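You operate a simulated robot arm through the tools that you are given. There is no shell and no other tool.

The job below is to be done with a simulated robot arm. You get a single attempt, and the scene is never put back.

JOB
Hang the yellow-head probe in the stirrer clamp, loosen the clamp knob, lower the clamp and tighten the knob.
Fine: clamp all the way down, so that the probe dips into the sample on the plate. Leave the samples and the other controls.

Only the result counts: the job must be done as asked and must still hold three seconds after the hand-in. Knocking over, shifting, dropping, spilling or breaking anything else fails it.

ROBOT AND FRAMES
A 6-joint arm with a two-finger parallel gripper, fixed in place. Base frame: the origin is at the foot of the arm, x ahead of it, y to its left, z up. Lengths are in m, angles in rad, forces in N, time in s.
With the tool pointing down near the work surface it reaches from about 0.32 to 0.7 m from the base axis. Its first joint turns from -2.897 to 2.897 rad. Payload 4.1 kg.
Tool frame: the origin (TCP) lies between the finger pads and is the grasp point; the fingertips stand 0.023 m ahead of it; z points along the fingers, y is the line along which they close. Largest opening 0.094 m; finger width 0.038, thickness 0.01; the body of the gripper, 0.054 by 0.096 m, starts 0.039 m behind the TCP.
Orientation is that of the tool frame in the base frame, as [roll, pitch, yaw] about the fixed x, y, z axes, in that order (R = Rz(yaw) Ry(pitch) Rx(roll)). With the fingers straight down and closing along the base's y, the tool's x points along the base's -x, its y along +y and its z along -z.

CONTROLS
- The arm moves only by the tool arm_command. Its argument "commands" is a list of rows, each an object of numbers (a shift or turn left out is 0, a gripper value left out holds the last): "dx", "dy", "dz": the shift along the base's x, y, z in mm; "rx", "ry", "rz": the turn, a rotation vector about the base's x, y, z in degrees; "fingers": the finger opening in mm, from 0 to 94. In form: [{"dx": .., "dy": .., "dz": .., "rx": .., "ry": .., "rz": .., "fingers": ..}, ...]. A call has 1 to 20 rows; each row is the pose to reach, as a shift and turn from the pose commanded when the call began. A row lasts 0.2 s, in which the tool goes at most 0.05 m and 0.15 rad; a call with a longer step from one row to the next is refused whole, and so is a gripper value outside its range. Where a pose cannot be reached the arm comes as near as it can. A force on the tool above 70 N (or 10 N above the force at the start of the call, whichever is more), or a blocked arm, ends the call early, and 0.2 s more pass. The fingers move at their own pace (about 0.045 m/s each) and stop on an object; they squeeze with about 38 N. The grip force told is the motor's: it shows also when the fingers shut on nothing. Time passes only in rows, and 0.2 s behind the last, so rows that repeat a pose let the fingers close. The reply holds the time, the measured pose of the TCP, the force on the tool along the base axes, the opening and the grip force, in the units named above and with some noise, with the torque about the TCP (base axes, N m) and any sound that the robot's microphone picked up.
- Cameras (640 x 400 px; columns grow to the right, rows downward): "scene" is fixed at [0.4011, 0.6485, 1.9531]; the picture's right is [-0.95, 0.32, 0.00], its down [0.19, 0.55, -0.82] and it looks along [-0.26, -0.77, -0.58] (base axes); focal length 376 px, centre (320, 200). "wrist" rides on the gripper at [0.086, 0.016, -0.075] in the tool frame; the picture's right is [-0.18, 0.98, 0.00], its down [-0.58, -0.11, -0.81] and it looks along [-0.79, -0.15, 0.59] (tool axes); focal length 243 px, centre (320, 200). There is no depth. A picture from a camera that has moved, and an enlarged one, comes with that camera's place and axes in the base frame and with its lens.
- snapshot(camera): a new picture of that camera. The clock stands still meanwhile.
- move_column(by): slides the trunk up (or, below 0, down) by that many m; the arm rides with it, the base frame stays. It gives what a move gives, with no picture.
- inspect(camera, box): a new picture of the part [left, top, right, bottom] of that camera's present view, enlarged. The clock stands still meanwhile.
- close_job(): hands the job in; it is judged then, once.

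Places have to be worked out from the pictures, the camera data and where the tool is seen. Open the gripper and draw the arm clear of the work before you hand the job in, unless the task says otherwise.

The tools are called after ">>>" as a command line: name --argument value ..., lists and objects as JSON in quotes. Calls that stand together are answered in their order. arm_command: Moves the arm, as the interface text tells. Its arguments: {"type":"object","properties":{"commands":{"type":"array","items":{"type":"object","properties":{"dx":{"type":"number"},"dy":{"type":"number"},"dz":{"type":"number"},"rx":{"type":"number"},"ry":{"type":"number"},"rz":{"type":"number"},"fingers":{"type":"number"}}}}},"required":["commands"]} The other tools are called the same way: move_column (by) slides the trunk up or down; snapshot (camera) takes a picture; inspect (camera, box) takes an enlarged picture of a part of a camera's view; close_job () hands the job in.

At the start:

```text
t: 0.0
eef_pos: [0.2146, -0.2068, 1.4434]
ee_rot: [3.14, 0.0, -3.141]
wrist_force: [0.5, 1.4, 0.8]
torque: [0.0, 0.02, 0.05]
grip_width: 0.0941
finger_force: 0.0
trunk travel left (down, up): [-0.564, 0.026]
```

scene: 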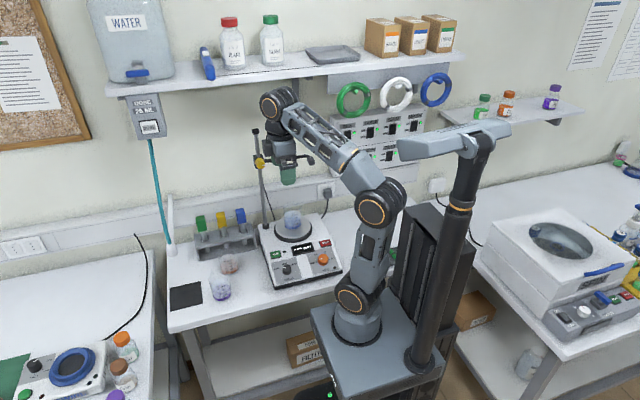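
wrist: 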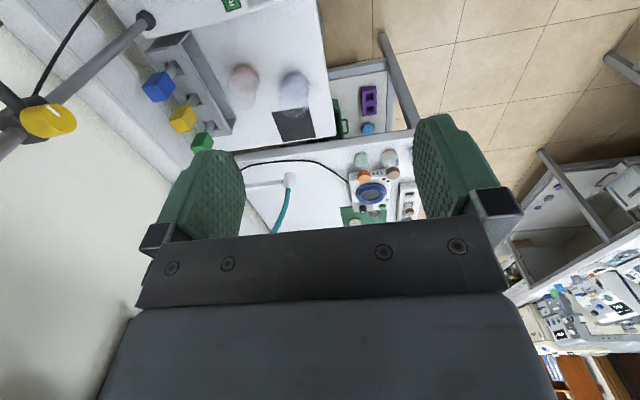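

The scene shows a bench with a hotplate stirrer, a stand with a clamp, and a rack of colored-head probes. I'll enlarge these areas before moving.

>>> inspect --camera "scene" --box '[160, 80, 360, 310]'

>>> inspect --camera "scene" --box '[235, 110, 335, 180]'

>>> inspect --camera "wrist" --box '[0, 0, 340, 210]'

>>> inspect --camera "scene" --box '[160, 190, 350, 310]'

```text
1.74 times, centred on (260, 195) of scene
camera zoom: at [0.4011, 0.6485, 1.9531], right [-0.95, 0.32, 0.0], down [0.19, 0.55, -0.82], along [-0.26, -0.77, -0.58], focal length 654 px, centre (424, 209)
```

zoom: 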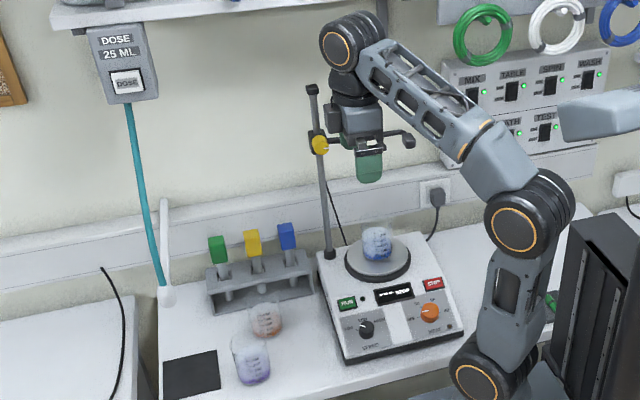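

```text
5.71 times, centred on (285, 145) of scene
camera zoom: at [0.4011, 0.6485, 1.9531], right [-0.95, 0.32, 0.0], down [0.19, 0.55, -0.82], along [-0.26, -0.77, -0.58], focal length 2148 px, centre (520, 514)
```

zoom: 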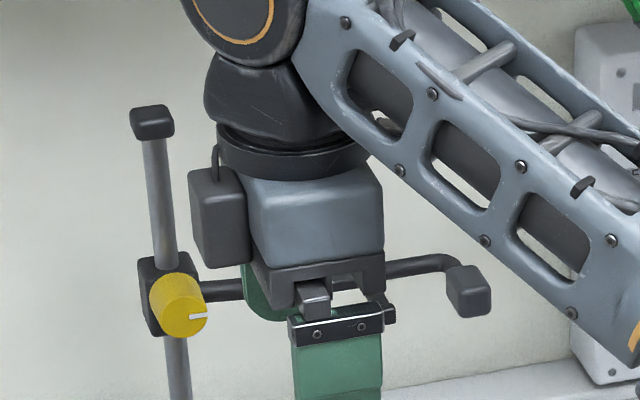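

```text
1.88 times, centred on (170, 105) of wrist
camera zoom: at [0.128, -0.1879, 1.5188], right [0.18, 0.98, 0.0], down [0.58, -0.11, 0.81], along [0.79, -0.15, -0.59], focal length 457 px, centre (602, 379)
```

zoom: 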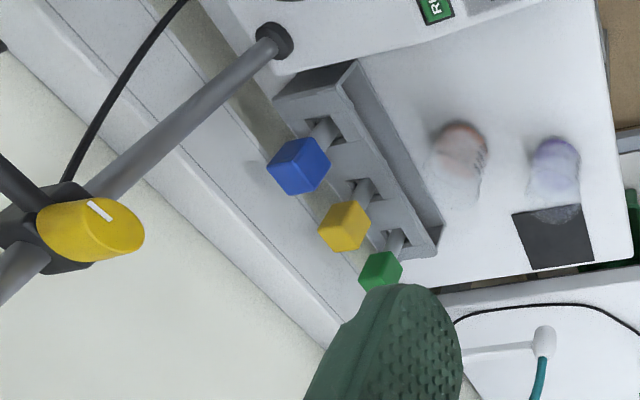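

```text
3.33 times, centred on (255, 250) of scene
camera zoom: at [0.4011, 0.6485, 1.9531], right [-0.95, 0.32, 0.0], down [0.19, 0.55, -0.82], along [-0.26, -0.77, -0.58], focal length 1253 px, centre (537, 33)
```

zoom: 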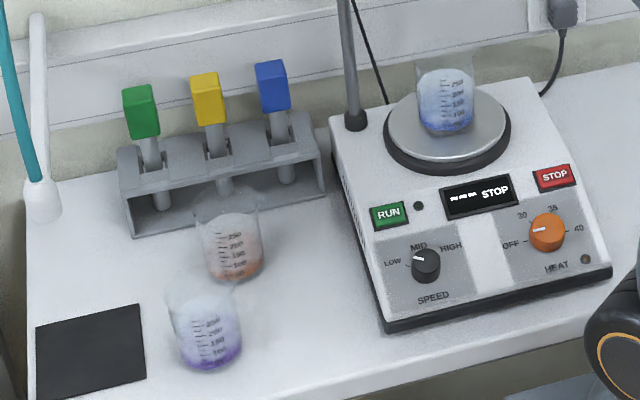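

Triangulating from both cameras gives: yellow probe head ≈ (0.396, -0.547, 1.056), pole ≈ (0.233, -0.53), clamp knob ≈ (0.232, -0.499, 1.30). The gripper hides the clamp arm, so I'll swing the tool toward -x. That clears the scene view and lets the wrist camera look at the clamp.

>>> arm_command --commands '[{"dy": -40}, {"dy": -80}, {"dx": -40, "dy": -90}, {"dx": -80, "dy": -90}, {"dx": -120, "dy": -90}, {"dx": -160, "dy": -90}, {"dx": -200, "dy": -90}, {"dx": -240, "dy": -90}, {"dx": -280, "dy": -90}, {"dx": -320, "dy": -90}, {"dx": -360, "dy": -90}, {"dx": -400, "dy": -90}, {"dx": -400, "dy": -90}]'

>>> snapshot --camera "scene"

>>> snapshot --camera "wrist"

```text
t: 2.8
eef_pos: [-0.1858, -0.2953, 1.434]
ee_rot: [-3.138, -0.002, -3.141]
wrist_force: [0.4, 0.0, 0.4]
torque: [0.01, 0.0, -0.01]
grip_width: 0.0941
finger_force: 0.0
out of reach, approached as far as the arm can: row 11, 12, 13
trunk travel left (down, up): [-0.564, 0.026]
```

```text
taken
```

scene: 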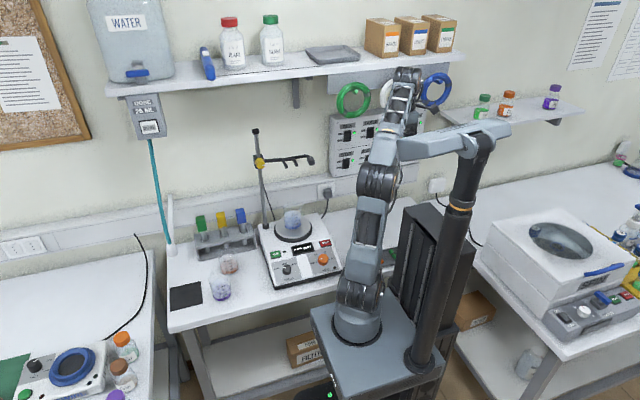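

```text
taken
camera wrist: at [-0.2714, -0.276, 1.5093], right [0.18, 0.98, 0.0], down [0.58, -0.11, 0.81], along [0.79, -0.15, -0.59], focal length 243 px, centre (320, 200)
```

wrist: 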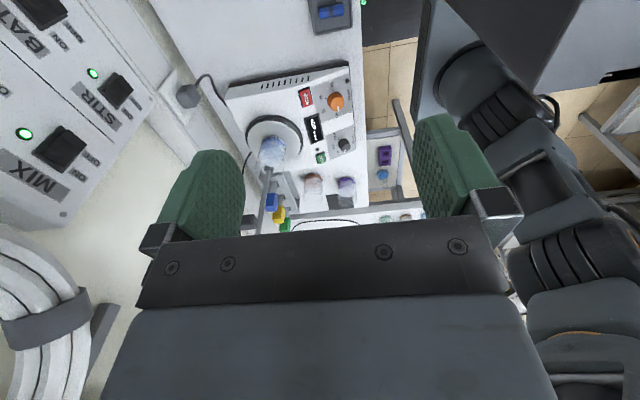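

The clamp is in clear view of the scene camera now, so I'll enlarge it.

>>> inspect --camera "scene" --box '[235, 120, 335, 182]'

>>> inspect --camera "scene" --box '[245, 145, 325, 195]'

>>> inspect --camera "scene" --box '[185, 190, 275, 260]'

>>> inspect --camera "scene" --box '[250, 180, 350, 290]'

>>> inspect --camera "wrist" --box '[220, 90, 370, 240]'

```text
6.40 times, centred on (285, 151) of scene
camera zoom: at [0.4011, 0.6485, 1.9531], right [-0.95, 0.32, 0.0], down [0.19, 0.55, -0.82], along [-0.26, -0.77, -0.58], focal length 2406 px, centre (544, 514)
```

zoom: 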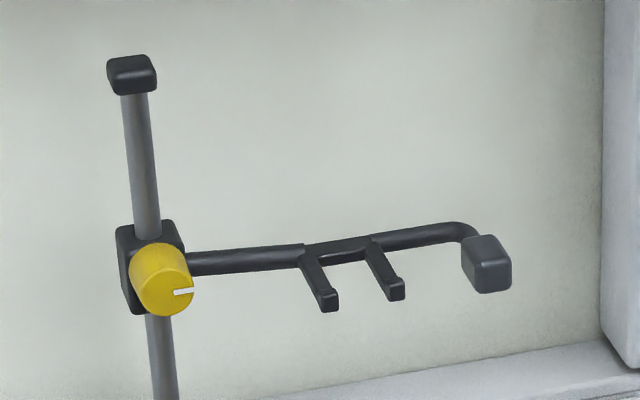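

```text
8.00 times, centred on (285, 170) of scene
camera zoom: at [0.4011, 0.6485, 1.9531], right [-0.95, 0.32, 0.0], down [0.19, 0.55, -0.82], along [-0.26, -0.77, -0.58], focal length 3007 px, centre (600, 440)
```

zoom: 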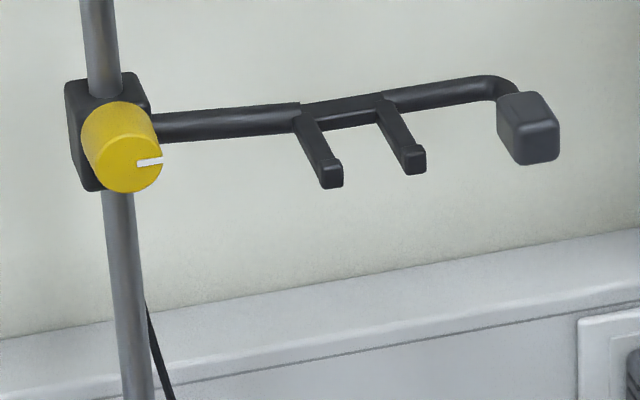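

```text
5.71 times, centred on (230, 225) of scene
camera zoom: at [0.4011, 0.6485, 1.9531], right [-0.95, 0.32, 0.0], down [0.19, 0.55, -0.82], along [-0.26, -0.77, -0.58], focal length 2148 px, centre (834, 57)
```

zoom: 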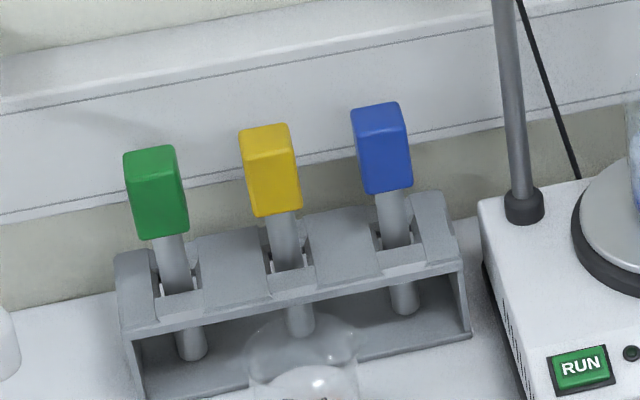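

```text
3.64 times, centred on (300, 235) of scene
camera zoom: at [0.4011, 0.6485, 1.9531], right [-0.95, 0.32, 0.0], down [0.19, 0.55, -0.82], along [-0.26, -0.77, -0.58], focal length 1367 px, centre (393, 73)
```

zoom: 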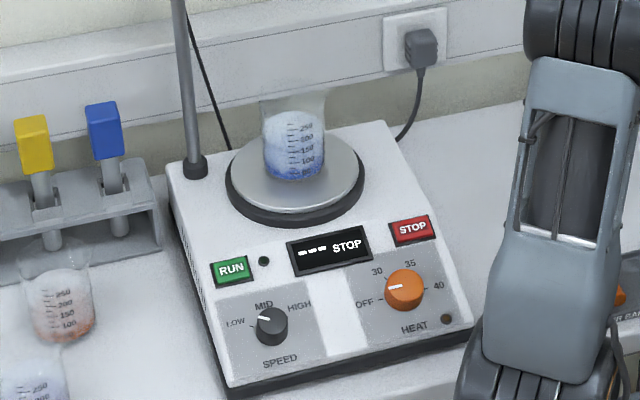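

```text
2.67 times, centred on (295, 165) of wrist
camera zoom: at [-0.2714, -0.276, 1.5093], right [0.18, 0.98, 0.0], down [0.58, -0.11, 0.81], along [0.79, -0.15, -0.59], focal length 647 px, centre (387, 293)
```

zoom: 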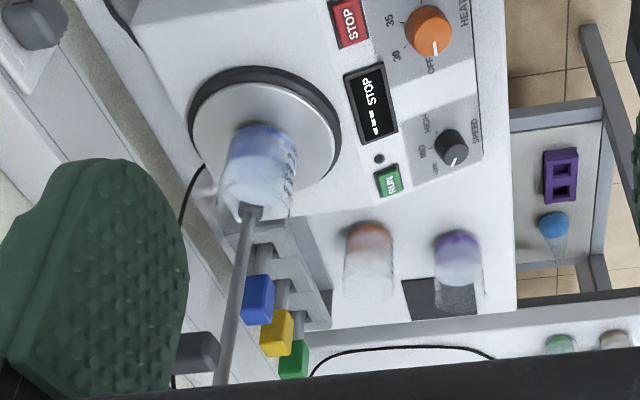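

The clamp is a fork with two prongs along y, at x≈0.145 and 0.107, from y≈-0.53 to -0.472, z≈1.285. A handle block sits at (0.05, -0.475). The probe's shaft should go between the prongs so its head rests on top. I'll raise the trunk and test whether I can reach the fork.

>>> move_column --by 0.025

```text
t: 3.5
eef_pos: [-0.1842, -0.2951, 1.4586]
ee_rot: [-3.137, -0.003, -3.142]
wrist_force: [1.9, 0.2, 0.4]
torque: [0.02, 0.01, 0.01]
grip_width: 0.0939
finger_force: 0.1
trunk travel left (down, up): [-0.589, 0.001]
```

The trunk is up. Now I'll lower to z≈1.34 and move in front of the fork, holding y≈-0.37 to stay clear of it, to test reach.

>>> arm_command --commands '[{"dz": -40}, {"dz": -80}, {"dz": -120}, {"dx": 40, "dz": -120}, {"dx": 80, "dz": -120}, {"dx": 120, "dz": -120}, {"dx": 160, "dz": -120}, {"dx": 200, "dz": -120}, {"dx": 240, "dz": -120}, {"dx": 280, "dz": -120}, {"dx": 311, "dz": -120}, {"dx": 311, "dy": -40, "dz": -120}, {"dx": 311, "dy": -75, "dz": -120}, {"dx": 311, "dy": -75, "dz": -120}]'

>>> snapshot --camera "scene"

>>> snapshot --camera "wrist"

```text
t: 6.5
eef_pos: [0.1269, -0.368, 1.3364]
ee_rot: [-3.137, -0.005, -3.141]
wrist_force: [0.2, 0.2, 0.2]
torque: [-0.01, 0.03, -0.01]
grip_width: 0.0935
finger_force: 0.0
trunk travel left (down, up): [-0.589, 0.001]
```

```text
taken
```

scene: 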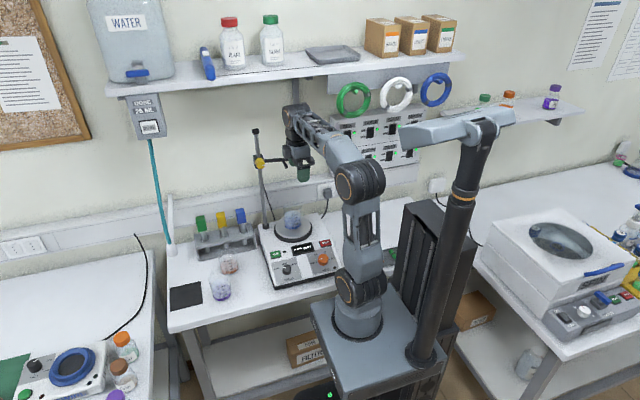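

```text
taken
camera wrist: at [0.041, -0.3498, 1.412], right [0.18, 0.98, 0.0], down [0.58, -0.11, 0.81], along [0.79, -0.15, -0.59], focal length 243 px, centre (320, 200)
```

wrist: 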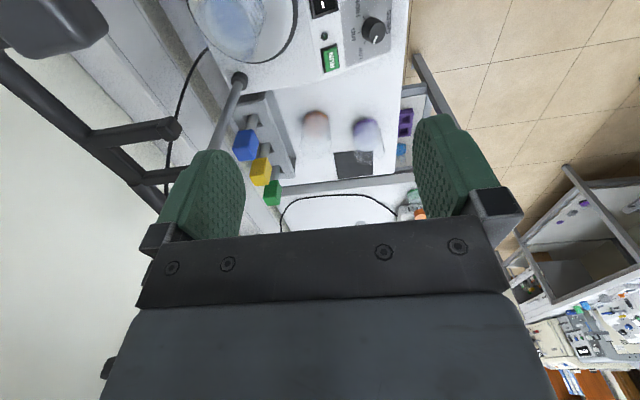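

I can reach the spot in front of the fork. I'll enlarge the wrist view to measure the prongs more closely.

>>> inspect --camera "wrist" --box '[0, 0, 260, 220]'

>>> inspect --camera "wrist" --box '[200, 100, 300, 230]'

```text
1.82 times, centred on (130, 110) of wrist
camera zoom: at [0.041, -0.3498, 1.412], right [0.18, 0.98, 0.0], down [0.58, -0.11, 0.81], along [0.79, -0.15, -0.59], focal length 441 px, centre (666, 364)
```

zoom: 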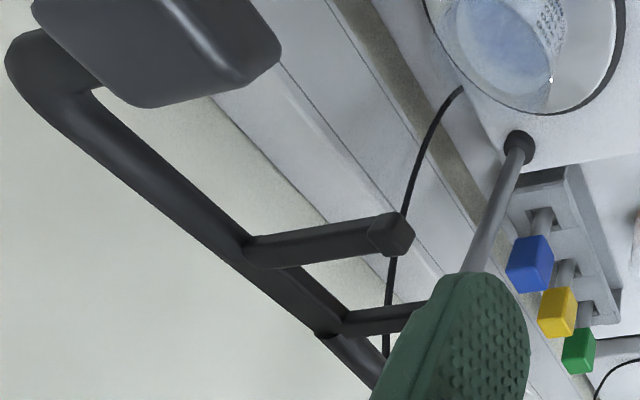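

```text
3.08 times, centred on (250, 165) of wrist
camera zoom: at [0.041, -0.3498, 1.412], right [0.18, 0.98, 0.0], down [0.58, -0.11, 0.81], along [0.79, -0.15, -0.59], focal length 746 px, centre (535, 308)
```

zoom: 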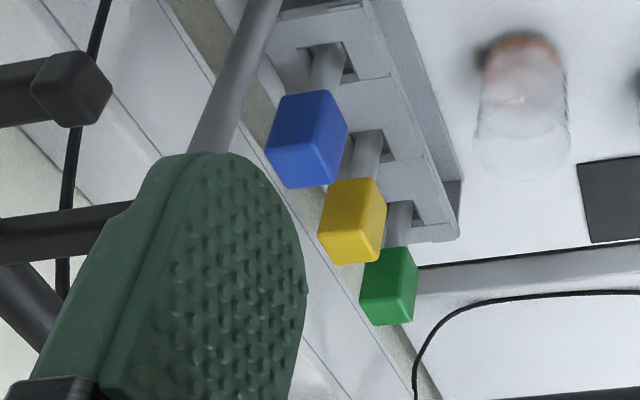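

Refined from both views, the prongs are at x≈0.150 and 0.113 with tips at y≈-0.455, lip z≈1.295 and roots near y≈-0.51. The hang point is about (0.132, -0.485). I'll test reach above the fork with the gripper empty.

>>> arm_command --commands '[{"dz": 15}, {"dx": 5, "dy": -40, "dz": 15}, {"dx": 5, "dy": -80, "dz": 15}, {"dx": 5, "dy": -117, "dz": 15}, {"dx": 5, "dy": -117, "dz": 15}]'

>>> inspect --camera "scene" --box '[235, 90, 345, 190]'

>>> snapshot --camera "wrist"

```text
t: 7.7
eef_pos: [0.1311, -0.4894, 1.3515]
ee_rot: [-3.138, -0.003, 3.141]
wrist_force: [0.0, -0.1, 0.0]
torque: [0.0, 0.0, -0.03]
grip_width: 0.094
finger_force: 0.0
trunk travel left (down, up): [-0.589, 0.001]
```

```text
4.00 times, centred on (290, 140) of scene
camera zoom: at [0.4011, 0.6485, 1.9531], right [-0.95, 0.32, 0.0], down [0.19, 0.55, -0.82], along [-0.26, -0.77, -0.58], focal length 1504 px, centre (440, 440)
```

zoom: 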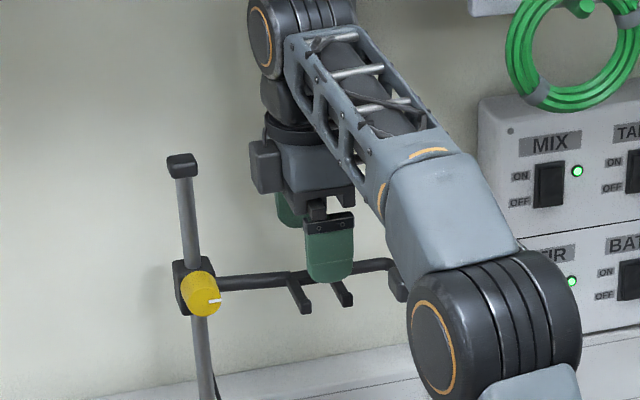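

```text
taken
camera wrist: at [0.0439, -0.4693, 1.427], right [0.18, 0.98, 0.0], down [0.58, -0.11, 0.81], along [0.79, -0.15, -0.59], focal length 243 px, centre (320, 200)
```

wrist: 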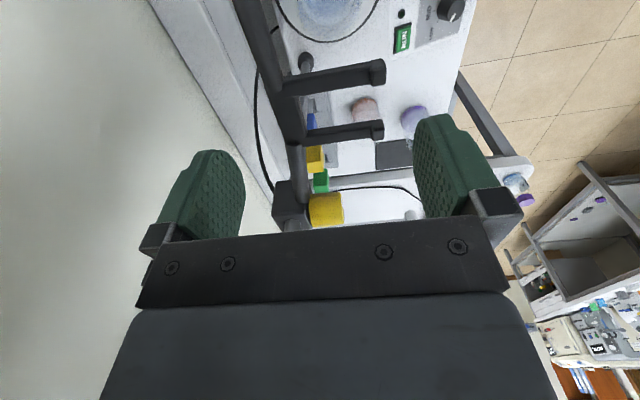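

The pose is reachable, and the wrist camera now looks straight down on the fork. I'll enlarge it to measure precisely.

>>> inspect --camera "wrist" --box '[240, 20, 420, 140]'

>>> inspect --camera "wrist" --box '[260, 110, 420, 240]'

```text
3.33 times, centred on (330, 80) of wrist
camera zoom: at [0.0439, -0.4693, 1.427], right [0.18, 0.98, 0.0], down [0.58, -0.11, 0.81], along [0.79, -0.15, -0.59], focal length 809 px, centre (287, 600)
```

zoom: 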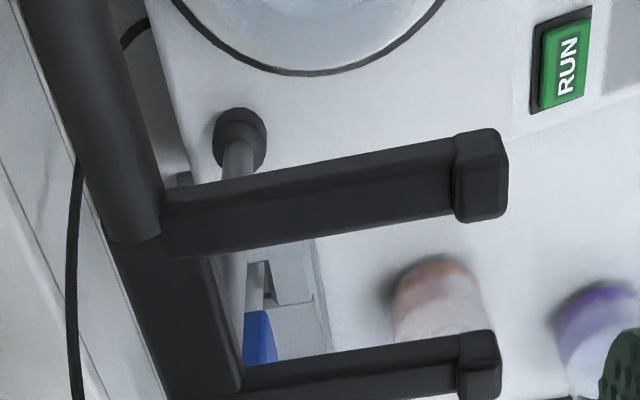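

```text
3.08 times, centred on (340, 175) of wrist
camera zoom: at [0.0439, -0.4693, 1.427], right [0.18, 0.98, 0.0], down [0.58, -0.11, 0.81], along [0.79, -0.15, -0.59], focal length 746 px, centre (258, 277)
```

zoom: 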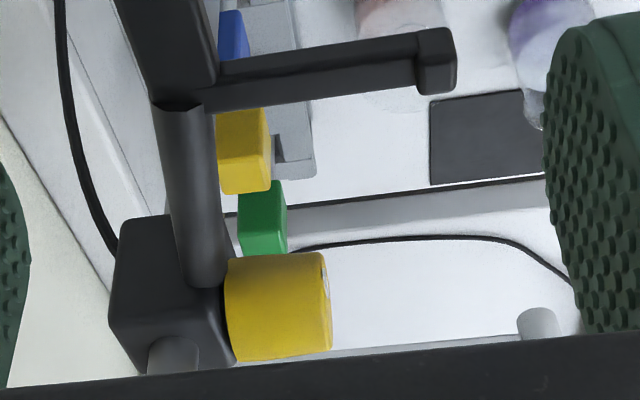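

The wrist view confirms a fork slot between x≈0.117 and 0.146 and y≈-0.504 and -0.455. To grasp the probe without touching the wall trunking or neighbouring probes, I'll turn the tool -90° so it closes along x with the camera toward +y. I'll back off, turn, and move toward the rack at a safe height.

>>> arm_command --commands '[{"dy": 40}, {"dy": 80}, {"dy": 120}, {"dy": 160, "rz": -8}, {"dx": 30, "dy": 160, "rz": -16}, {"dx": 60, "dy": 160, "rz": -24, "fingers": 54}, {"dx": 90, "dy": 160, "rz": -32}, {"dx": 120, "dy": 160, "rz": -40}, {"dx": 150, "dy": 160, "rz": -48}, {"dx": 180, "dy": 160, "rz": -56}, {"dx": 200, "dy": 160, "rz": -64}, {"dx": 220, "dy": 160, "dz": -20, "rz": -72}, {"dx": 240, "dy": 160, "dz": -40, "rz": -80}, {"dx": 264, "dy": 150, "dz": -60, "rz": -88}, {"dx": 264, "dy": 120, "dz": -80, "rz": -90}, {"dx": 264, "dy": 90, "dz": -100, "rz": -90}, {"dx": 264, "dy": 60, "dz": -120, "rz": -90}, {"dx": 264, "dy": 30, "dz": -140, "rz": -90}, {"dx": 264, "dy": 30, "dz": -140, "rz": -90}]'

>>> snapshot --camera "scene"

>>> snapshot --camera "wrist"

```text
t: 11.7
eef_pos: [0.394, -0.4593, 1.2142]
ee_rot: [-3.139, -0.003, 1.571]
wrist_force: [0.3, -0.2, -1.2]
torque: [-0.01, 0.0, -0.01]
grip_width: 0.0541
finger_force: 0.0
trunk travel left (down, up): [-0.589, 0.001]
```

```text
taken
```

scene: 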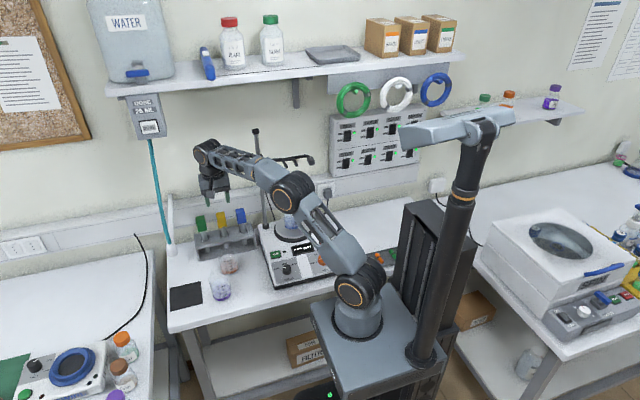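

```text
taken
camera wrist: at [0.4113, -0.3706, 1.29], right [0.98, -0.18, 0.0], down [-0.11, -0.58, 0.81], along [-0.15, -0.79, -0.59], focal length 243 px, centre (320, 200)
```

wrist: 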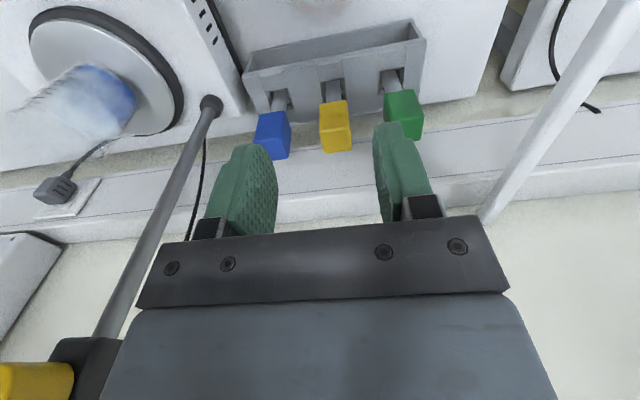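

The tool is at (0.394, -0.459, 1.214) with a clear view of the rack. I'll enlarge the rack and yellow head before continuing.

>>> inspect --camera "wrist" --box '[230, 10, 440, 170]'

>>> inspect --camera "scene" --box '[170, 130, 300, 270]'

```text
2.50 times, centred on (335, 90) of wrist
camera zoom: at [0.4113, -0.3706, 1.29], right [0.98, -0.18, 0.0], down [-0.11, -0.58, 0.81], along [-0.15, -0.79, -0.59], focal length 606 px, centre (282, 475)
```

zoom: 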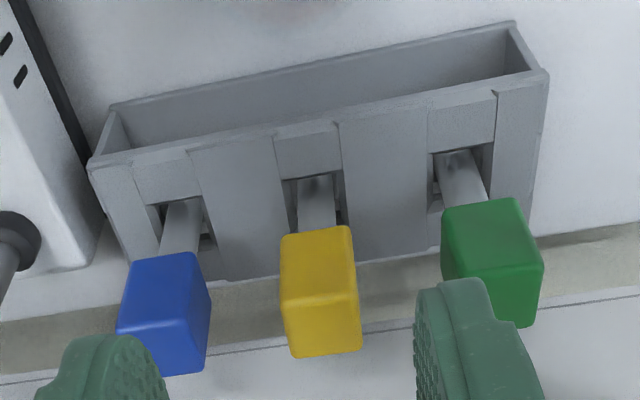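

```text
2.86 times, centred on (235, 200) of scene
camera zoom: at [0.4011, 0.6485, 1.9531], right [-0.95, 0.32, 0.0], down [0.19, 0.55, -0.82], along [-0.26, -0.77, -0.58], focal length 1074 px, centre (563, 200)
```

zoom: 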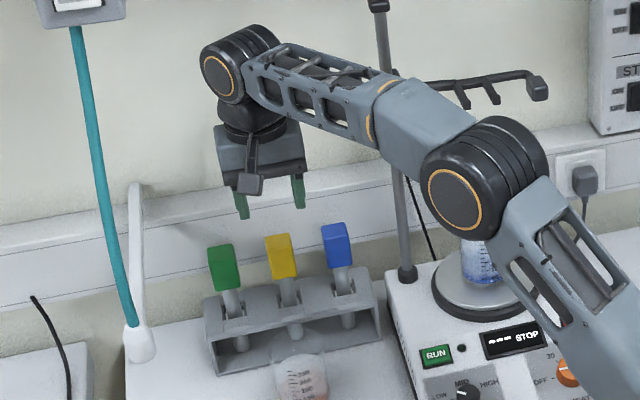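

The yellow head centre resolves to (0.397, -0.547, 1.056), matching the earlier estimates. I'll move over it at the same height to test reach.

>>> arm_command --commands '[{"dx": 2, "dy": -30}, {"dx": 2, "dy": -60}, {"dx": 2, "dy": -87}, {"dx": 2, "dy": -87}, {"dx": 2, "dy": -87}]'

>>> snapshot --camera "wrist"

>>> inspect --camera "scene" --box '[170, 130, 300, 270]'

```text
t: 12.9
eef_pos: [0.3848, -0.5191, 1.2077]
ee_rot: [-3.137, -0.003, 1.572]
wrist_force: [-0.1, 0.4, 0.0]
torque: [0.04, -0.02, 0.01]
grip_width: 0.0538
finger_force: 0.1
out of reach, approached as far as the arm can: row 2, 3, 4, 5
trunk travel left (down, up): [-0.589, 0.001]
```

```text
taken
camera wrist: at [0.4015, -0.4306, 1.282], right [0.98, -0.18, 0.0], down [-0.11, -0.58, 0.8], along [-0.15, -0.79, -0.59], focal length 243 px, centre (320, 200)
```

wrist: 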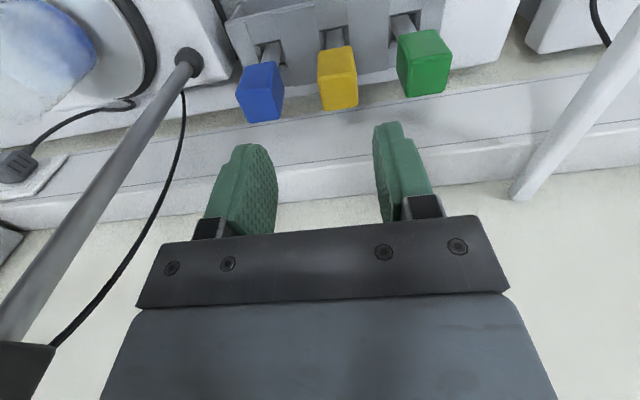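

```text
2.86 times, centred on (235, 200) of scene
camera zoom: at [0.4011, 0.6485, 1.9531], right [-0.95, 0.32, 0.0], down [0.19, 0.55, -0.82], along [-0.26, -0.77, -0.58], focal length 1074 px, centre (563, 200)
```

zoom: 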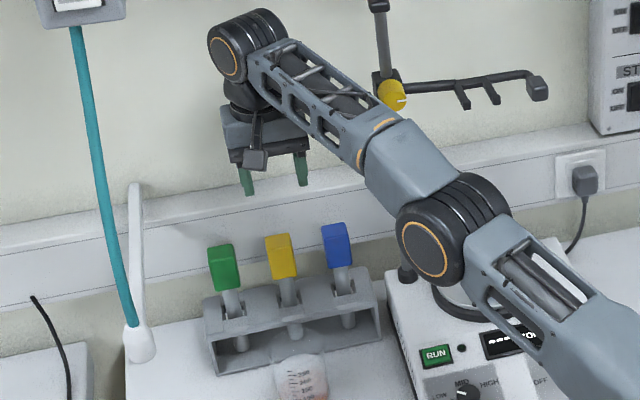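

The vertical tool runs out of reach here, at r≈0.646. Tilting the tool 25° about x, fingers pointing down toward the wall, still closes along x and gains reach, so I'll tilt in place.

>>> arm_command --commands '[{"rx": -8}, {"rx": -16}, {"rx": -25}, {"rx": -25}, {"rx": -25}]'

>>> snapshot --camera "wrist"

>>> inspect --camera "scene" --box '[170, 130, 300, 270]'

```text
refused: row 3 steps farther than a row can; nothing moved
```

```text
taken
camera wrist: at [0.4015, -0.4306, 1.282], right [0.98, -0.18, 0.0], down [-0.11, -0.58, 0.8], along [-0.15, -0.79, -0.59], focal length 243 px, centre (320, 200)
```

wrist: 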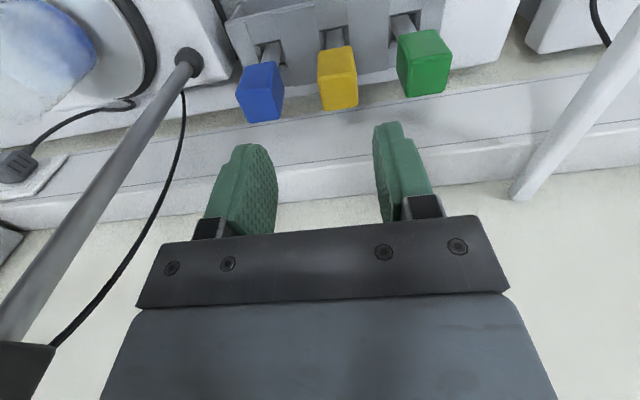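

```text
2.86 times, centred on (235, 200) of scene
camera zoom: at [0.4011, 0.6485, 1.9531], right [-0.95, 0.32, 0.0], down [0.19, 0.55, -0.82], along [-0.26, -0.77, -0.58], focal length 1074 px, centre (563, 200)
```

zoom: 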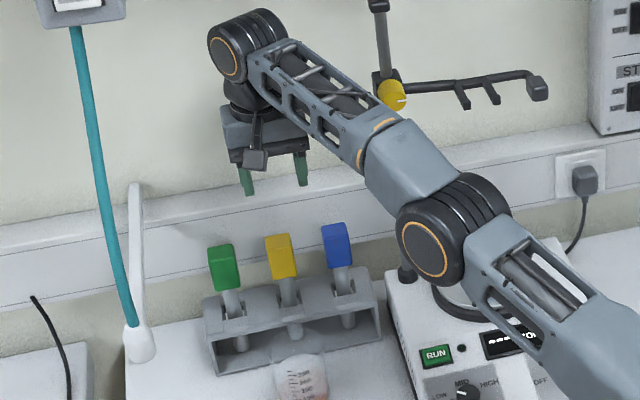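

The third row turned 9°, over the 8.6° limit, so the call was refused. I'll redo it in smaller steps.

>>> arm_command --commands '[{"rx": -6}, {"rx": -13}, {"rx": -19}, {"rx": -25}, {"rx": -25}, {"rx": -25}]'

>>> snapshot --camera "wrist"

>>> inspect --camera "scene" --box '[170, 130, 300, 270]'

```text
t: 14.3
eef_pos: [0.3855, -0.5179, 1.2065]
ee_rot: [-3.139, 0.436, 1.573]
wrist_force: [-0.4, -0.1, -0.1]
torque: [-0.01, 0.0, 0.0]
grip_width: 0.054
finger_force: 0.1
trunk travel left (down, up): [-0.589, 0.001]
```

```text
taken
camera wrist: at [0.4025, -0.4062, 1.2389], right [0.98, -0.17, 0.07], down [-0.11, -0.19, 0.98], along [-0.15, -0.97, -0.2], focal length 243 px, centre (320, 200)
```

wrist: 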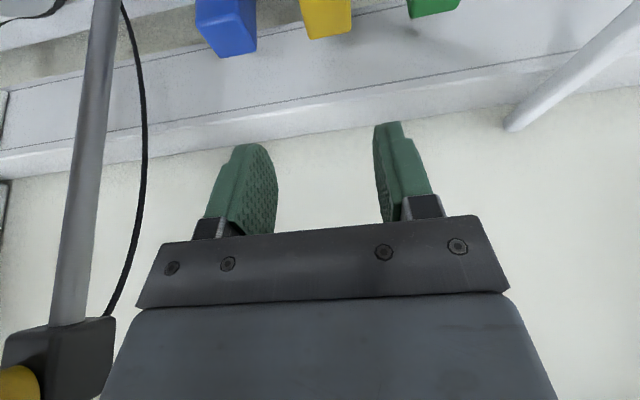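

```text
2.86 times, centred on (235, 200) of scene
camera zoom: at [0.4011, 0.6485, 1.9531], right [-0.95, 0.32, 0.0], down [0.19, 0.55, -0.82], along [-0.26, -0.77, -0.58], focal length 1074 px, centre (563, 200)
```

zoom: 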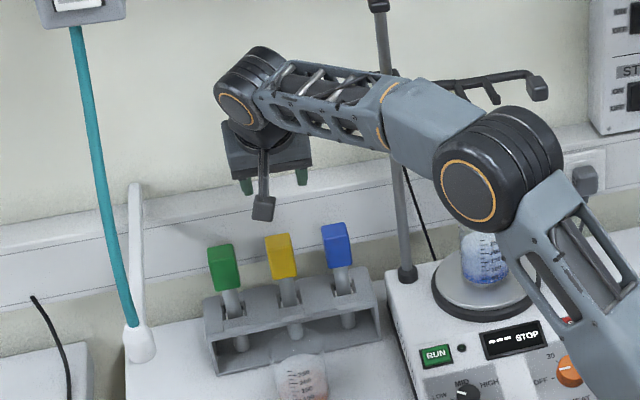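

The baseline resets to the achieved pose and the tilt worked. Next I'll align over the yellow head and descend to just above it.

>>> arm_command --commands '[{"dx": 6, "dy": -15}, {"dx": 11, "dy": -29}, {"dx": 11, "dy": -29, "dz": -25}, {"dx": 11, "dy": -29, "dz": -50}, {"dx": 11, "dy": -29, "dz": -75}, {"dx": 11, "dy": -29, "dz": -90}, {"dx": 11, "dy": -29, "dz": -90}]'

>>> snapshot --camera "wrist"

>>> inspect --camera "scene" --box '[185, 160, 275, 250]'

```text
t: 15.9
eef_pos: [0.3976, -0.5466, 1.1153]
ee_rot: [-3.137, 0.434, 1.571]
wrist_force: [0.1, 0.1, 1.1]
torque: [-0.02, 0.0, -0.03]
grip_width: 0.0539
finger_force: 0.0
trunk travel left (down, up): [-0.589, 0.001]
```

```text
taken
camera wrist: at [0.4134, -0.434, 1.1462], right [0.98, -0.17, 0.07], down [-0.11, -0.19, 0.98], along [-0.15, -0.97, -0.2], focal length 243 px, centre (320, 200)
```

wrist: 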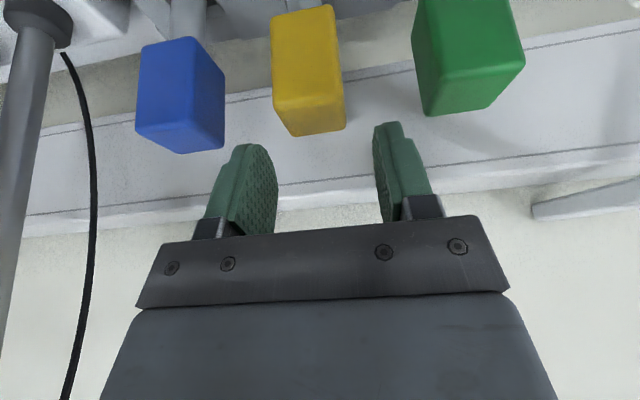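

```text
4.44 times, centred on (230, 205) of scene
camera zoom: at [0.4011, 0.6485, 1.9531], right [-0.95, 0.32, 0.0], down [0.19, 0.55, -0.82], along [-0.26, -0.77, -0.58], focal length 1671 px, centre (720, 178)
```

zoom: 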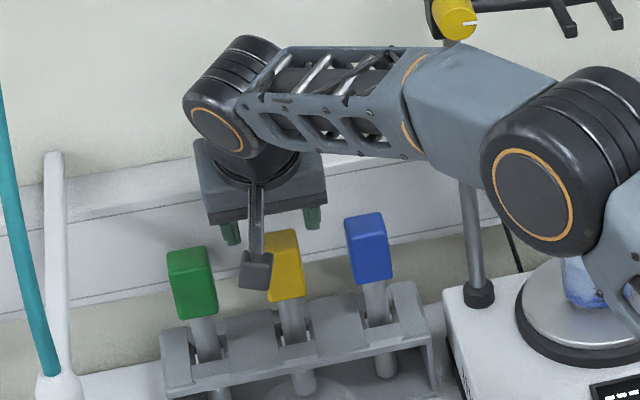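

The head sits between the fingers, perhaps 2 mm toward -x. I'll shift -2 mm and descend to TCP z≈1.067, still open.

>>> arm_command --commands '[{"dx": -2, "dz": -15}, {"dx": -2, "dz": -32}, {"dx": -2, "dz": -48}, {"dx": -2, "dz": -48}]'

>>> snapshot --camera "wrist"

>>> inspect --camera "scene" --box '[185, 160, 275, 250]'

```text
t: 16.9
eef_pos: [0.394, -0.5488, 1.0678]
ee_rot: [-3.137, 0.434, 1.57]
wrist_force: [0.3, -0.2, -0.1]
torque: [-0.03, 0.05, 0.0]
grip_width: 0.054
finger_force: 0.2
trunk travel left (down, up): [-0.589, 0.001]
```

```text
taken
camera wrist: at [0.4108, -0.4357, 1.1001], right [0.98, -0.17, 0.07], down [-0.11, -0.19, 0.98], along [-0.15, -0.97, -0.2], focal length 243 px, centre (320, 200)
```

wrist: 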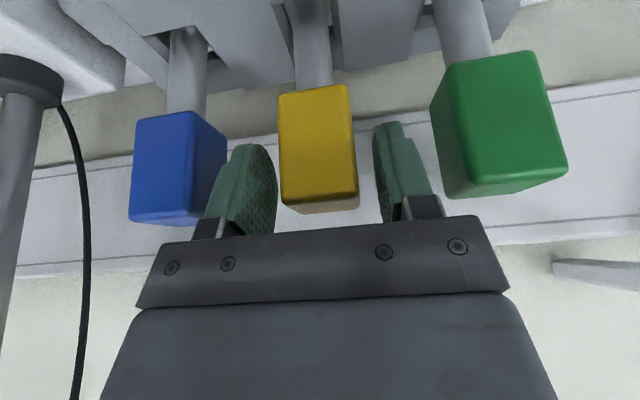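

```text
4.44 times, centred on (230, 205) of scene
camera zoom: at [0.4011, 0.6485, 1.9531], right [-0.95, 0.32, 0.0], down [0.19, 0.55, -0.82], along [-0.26, -0.77, -0.58], focal length 1671 px, centre (720, 178)
```

zoom: 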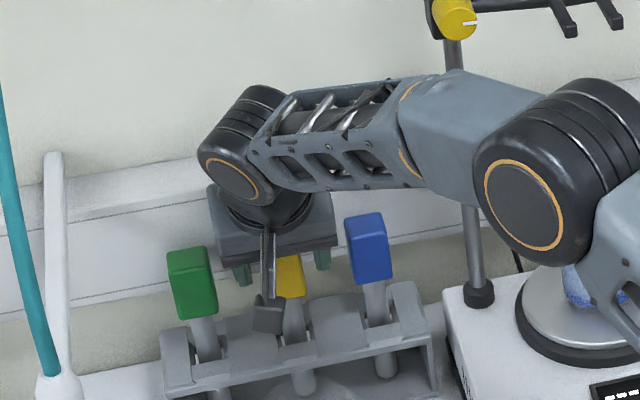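

The head lies between the pads and the fingertips are above its lower edge. Closing the fingers.

>>> arm_command --commands '[{"fingers": 20}, {"fingers": 20}, {"fingers": 20}, {"fingers": 20}, {"fingers": 20}]'

>>> snapshot --camera "wrist"

```text
t: 18.1
eef_pos: [0.3939, -0.5484, 1.0681]
ee_rot: [-3.139, 0.434, 1.572]
wrist_force: [0.7, 0.3, 0.4]
torque: [0.0, 0.0, 0.02]
grip_width: 0.0334
finger_force: 38.3
trunk travel left (down, up): [-0.589, 0.001]
```

```text
taken
camera wrist: at [0.4109, -0.4357, 1.1004], right [0.98, -0.17, 0.07], down [-0.11, -0.19, 0.98], along [-0.15, -0.97, -0.2], focal length 243 px, centre (320, 200)
```

wrist: 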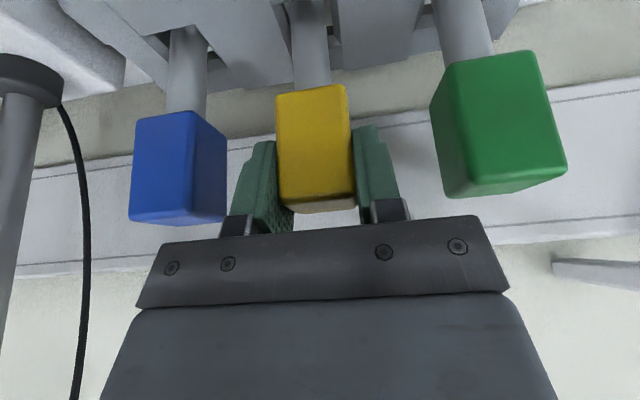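

The head is gripped: 33.4 mm at 38 N. Now I'll lift straight up 130 mm slowly.

>>> arm_command --commands '[{"dz": 8}, {"dz": 20}, {"dz": 35}, {"dz": 50}, {"dz": 65}, {"dz": 80}, {"dz": 95}, {"dz": 110}, {"dz": 122}, {"dz": 130}, {"dz": 130}]'

>>> snapshot --camera "wrist"

>>> inspect --camera "scene" --box '[185, 140, 275, 250]'

```text
t: 20.5
eef_pos: [0.3937, -0.548, 1.199]
ee_rot: [-3.139, 0.434, 1.572]
wrist_force: [-0.4, -0.9, -0.5]
torque: [-0.01, 0.0, -0.01]
grip_width: 0.0334
finger_force: 37.8
trunk travel left (down, up): [-0.589, 0.001]
```

```text
taken
camera wrist: at [0.4105, -0.4361, 1.2306], right [0.98, -0.17, 0.07], down [-0.11, -0.19, 0.98], along [-0.15, -0.97, -0.2], focal length 243 px, centre (320, 200)
```

wrist: 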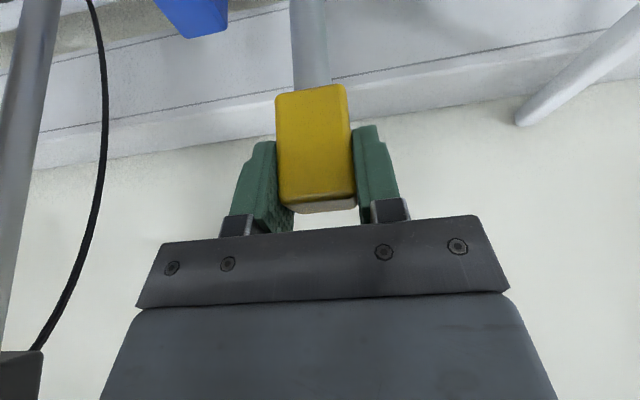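

```text
3.64 times, centred on (230, 195) of scene
camera zoom: at [0.4011, 0.6485, 1.9531], right [-0.95, 0.32, 0.0], down [0.19, 0.55, -0.82], along [-0.26, -0.77, -0.58], focal length 1367 px, centre (647, 218)
```

zoom: 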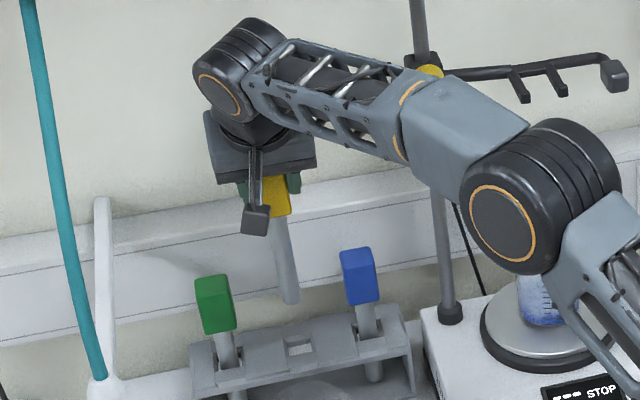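

The probe is clear of the rack, with its tip about 0.122 m below the head bottom. I'll retreat toward +y, rise to z≈1.355, and move in -x to stand in front of the fork at y≈-0.37.

>>> arm_command --commands '[{"dy": 30, "dz": 5}, {"dy": 60, "dz": 25}, {"dy": 90, "dz": 50}, {"dy": 120, "dz": 75}, {"dy": 150, "dz": 100}, {"dy": 175, "dz": 130}, {"dy": 183, "dz": 156}, {"dx": -30, "dy": 183, "dz": 156}, {"dx": -65, "dy": 183, "dz": 156}, {"dx": -100, "dy": 183, "dz": 156}, {"dx": -135, "dy": 183, "dz": 156}, {"dx": -170, "dy": 183, "dz": 156}, {"dx": -205, "dy": 183, "dz": 156}, {"dx": -240, "dy": 183, "dz": 156}, {"dx": -262, "dy": 183, "dz": 156}, {"dx": -262, "dy": 183, "dz": 156}]'

>>> snapshot --camera "wrist"

>>> snapshot --camera "scene"

>>> inspect --camera "scene" --box '[245, 120, 335, 210]'

```text
t: 23.9
eef_pos: [0.1324, -0.364, 1.3555]
ee_rot: [-3.137, 0.434, 1.57]
wrist_force: [-0.7, -0.1, -1.1]
torque: [-0.02, 0.01, 0.0]
grip_width: 0.0335
finger_force: 37.9
trunk travel left (down, up): [-0.589, 0.001]
```

```text
taken
camera wrist: at [0.149, -0.2509, 1.3865], right [0.98, -0.17, 0.07], down [-0.11, -0.19, 0.98], along [-0.15, -0.97, -0.2], focal length 243 px, centre (320, 200)
```

wrist: 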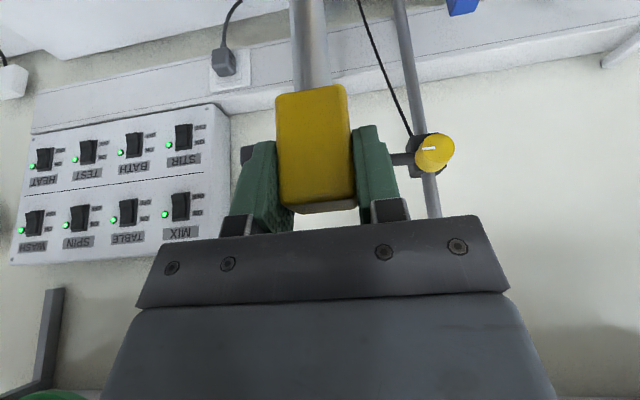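

```text
taken
```

scene: 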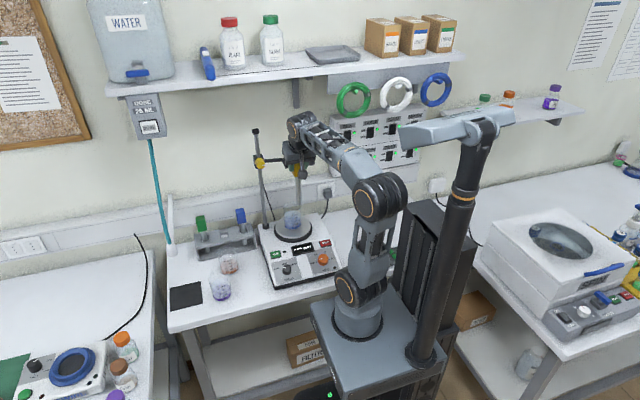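

```text
4.44 times, centred on (290, 165) of scene
camera zoom: at [0.4011, 0.6485, 1.9531], right [-0.95, 0.32, 0.0], down [0.19, 0.55, -0.82], along [-0.26, -0.77, -0.58], focal length 1671 px, centre (453, 356)
```

zoom: 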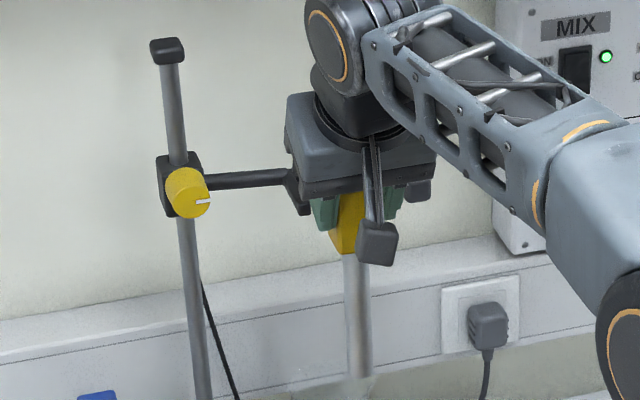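

The probe is vertical and in front of the fork. I'll ease in to y≈-0.43, just short of the prong tips, and check alignment.

>>> arm_command --commands '[{"dx": -1, "dy": -20}, {"dx": -1, "dy": -40}, {"dx": -1, "dy": -62}, {"dx": -1, "dy": -62}]'

>>> inspect --camera "scene" --box '[250, 130, 330, 190]'

>>> snapshot --camera "wrist"

```text
t: 24.9
eef_pos: [0.1312, -0.4269, 1.3566]
ee_rot: [-3.138, 0.431, 1.571]
wrist_force: [-0.8, 0.4, -1.0]
torque: [0.0, 0.01, 0.02]
grip_width: 0.0334
finger_force: 38.0
trunk travel left (down, up): [-0.589, 0.001]
```

```text
6.67 times, centred on (290, 160) of scene
camera zoom: at [0.4011, 0.6485, 1.9531], right [-0.95, 0.32, 0.0], down [0.19, 0.55, -0.82], along [-0.26, -0.77, -0.58], focal length 2506 px, centre (520, 467)
```

zoom: 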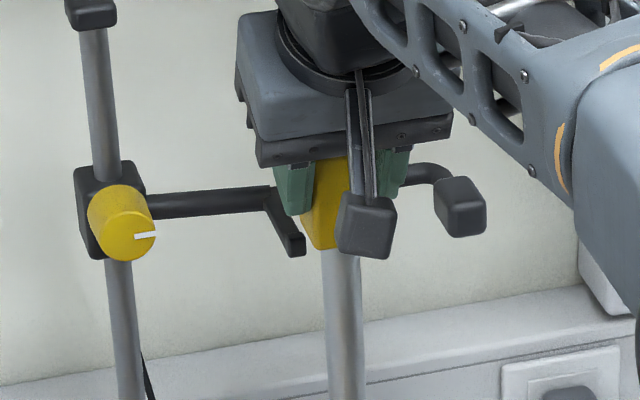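

```text
taken
camera wrist: at [0.1487, -0.3137, 1.3879], right [0.98, -0.17, 0.07], down [-0.11, -0.19, 0.98], along [-0.15, -0.97, -0.2], focal length 243 px, centre (320, 200)
```

wrist: 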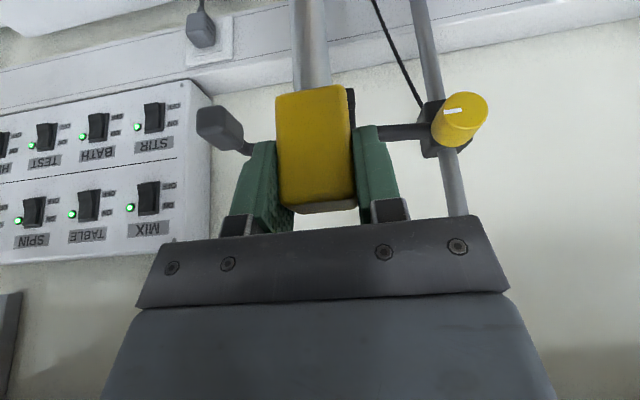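

The shaft lines up with the gap: the left prong edge projects at x≈0.156 as predicted, and the right one is hidden behind the head. I'll slide in to y≈-0.48 at this height.

>>> arm_command --commands '[{"dy": -15}, {"dy": -30}, {"dy": -45}, {"dy": -53}, {"dy": -53}]'

>>> inspect --camera "scene" --box '[250, 130, 330, 190]'

>>> snapshot --camera "wrist"

```text
t: 26.1
eef_pos: [0.1313, -0.4776, 1.3554]
ee_rot: [-3.137, 0.434, 1.57]
wrist_force: [0.3, -0.1, -1.2]
torque: [0.0, 0.01, 0.02]
grip_width: 0.0336
finger_force: 37.7
trunk travel left (down, up): [-0.589, 0.001]
```

```text
6.67 times, centred on (290, 160) of scene
camera zoom: at [0.4011, 0.6485, 1.9531], right [-0.95, 0.32, 0.0], down [0.19, 0.55, -0.82], along [-0.26, -0.77, -0.58], focal length 2506 px, centre (520, 467)
```

zoom: 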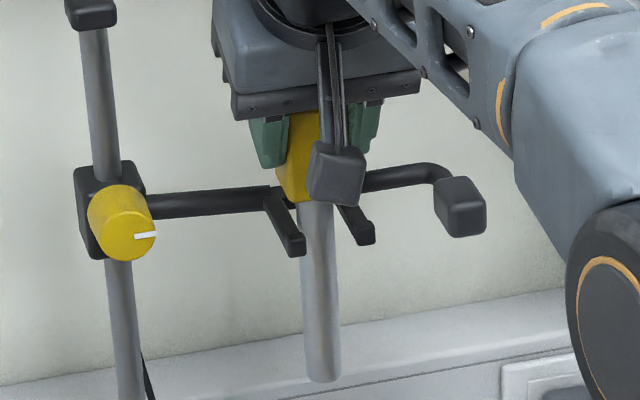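

```text
taken
camera wrist: at [0.1482, -0.3663, 1.3871], right [0.98, -0.17, 0.07], down [-0.11, -0.19, 0.98], along [-0.15, -0.97, -0.2], focal length 243 px, centre (320, 200)
```

wrist: 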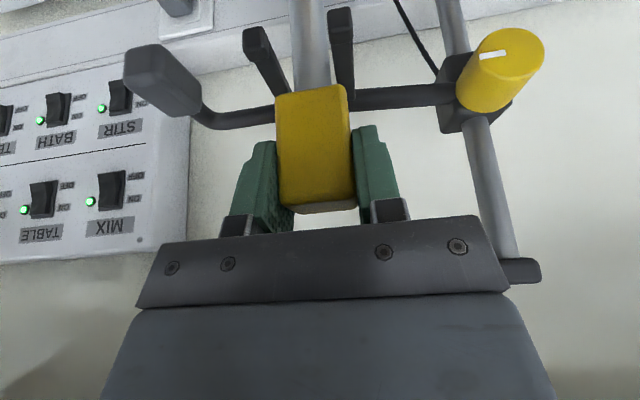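

The shaft is between the prongs. Lowering gently now; I expect head contact near TCP z≈1.335.

>>> arm_command --commands '[{"dz": -6}, {"dz": -12}, {"dz": -16}, {"dz": -18}, {"dz": -18}]'

>>> snapshot --camera "wrist"

>>> inspect --camera "scene" --box '[250, 130, 330, 190]'

```text
t: 27.3
eef_pos: [0.1313, -0.4798, 1.3402]
ee_rot: [-3.137, 0.437, 1.57]
wrist_force: [2.0, -3.1, 14.0]
torque: [0.07, -0.13, -0.08]
grip_width: 0.0333
finger_force: 37.8
trunk travel left (down, up): [-0.589, 0.001]
```

```text
taken
camera wrist: at [0.1479, -0.3662, 1.3716], right [0.98, -0.17, 0.08], down [-0.11, -0.18, 0.98], along [-0.15, -0.97, -0.2], focal length 243 px, centre (320, 200)
```

wrist: 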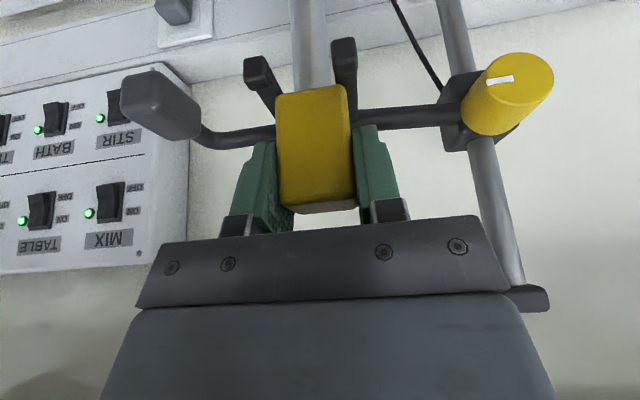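

```text
6.67 times, centred on (290, 160) of scene
camera zoom: at [0.4011, 0.6485, 1.9531], right [-0.95, 0.32, 0.0], down [0.19, 0.55, -0.82], along [-0.26, -0.77, -0.58], focal length 2506 px, centre (520, 467)
```

zoom: 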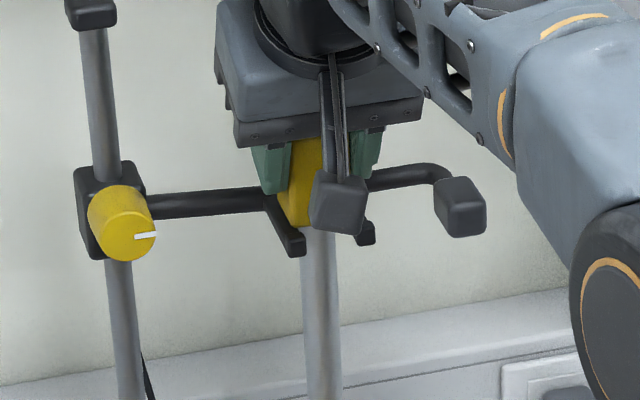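

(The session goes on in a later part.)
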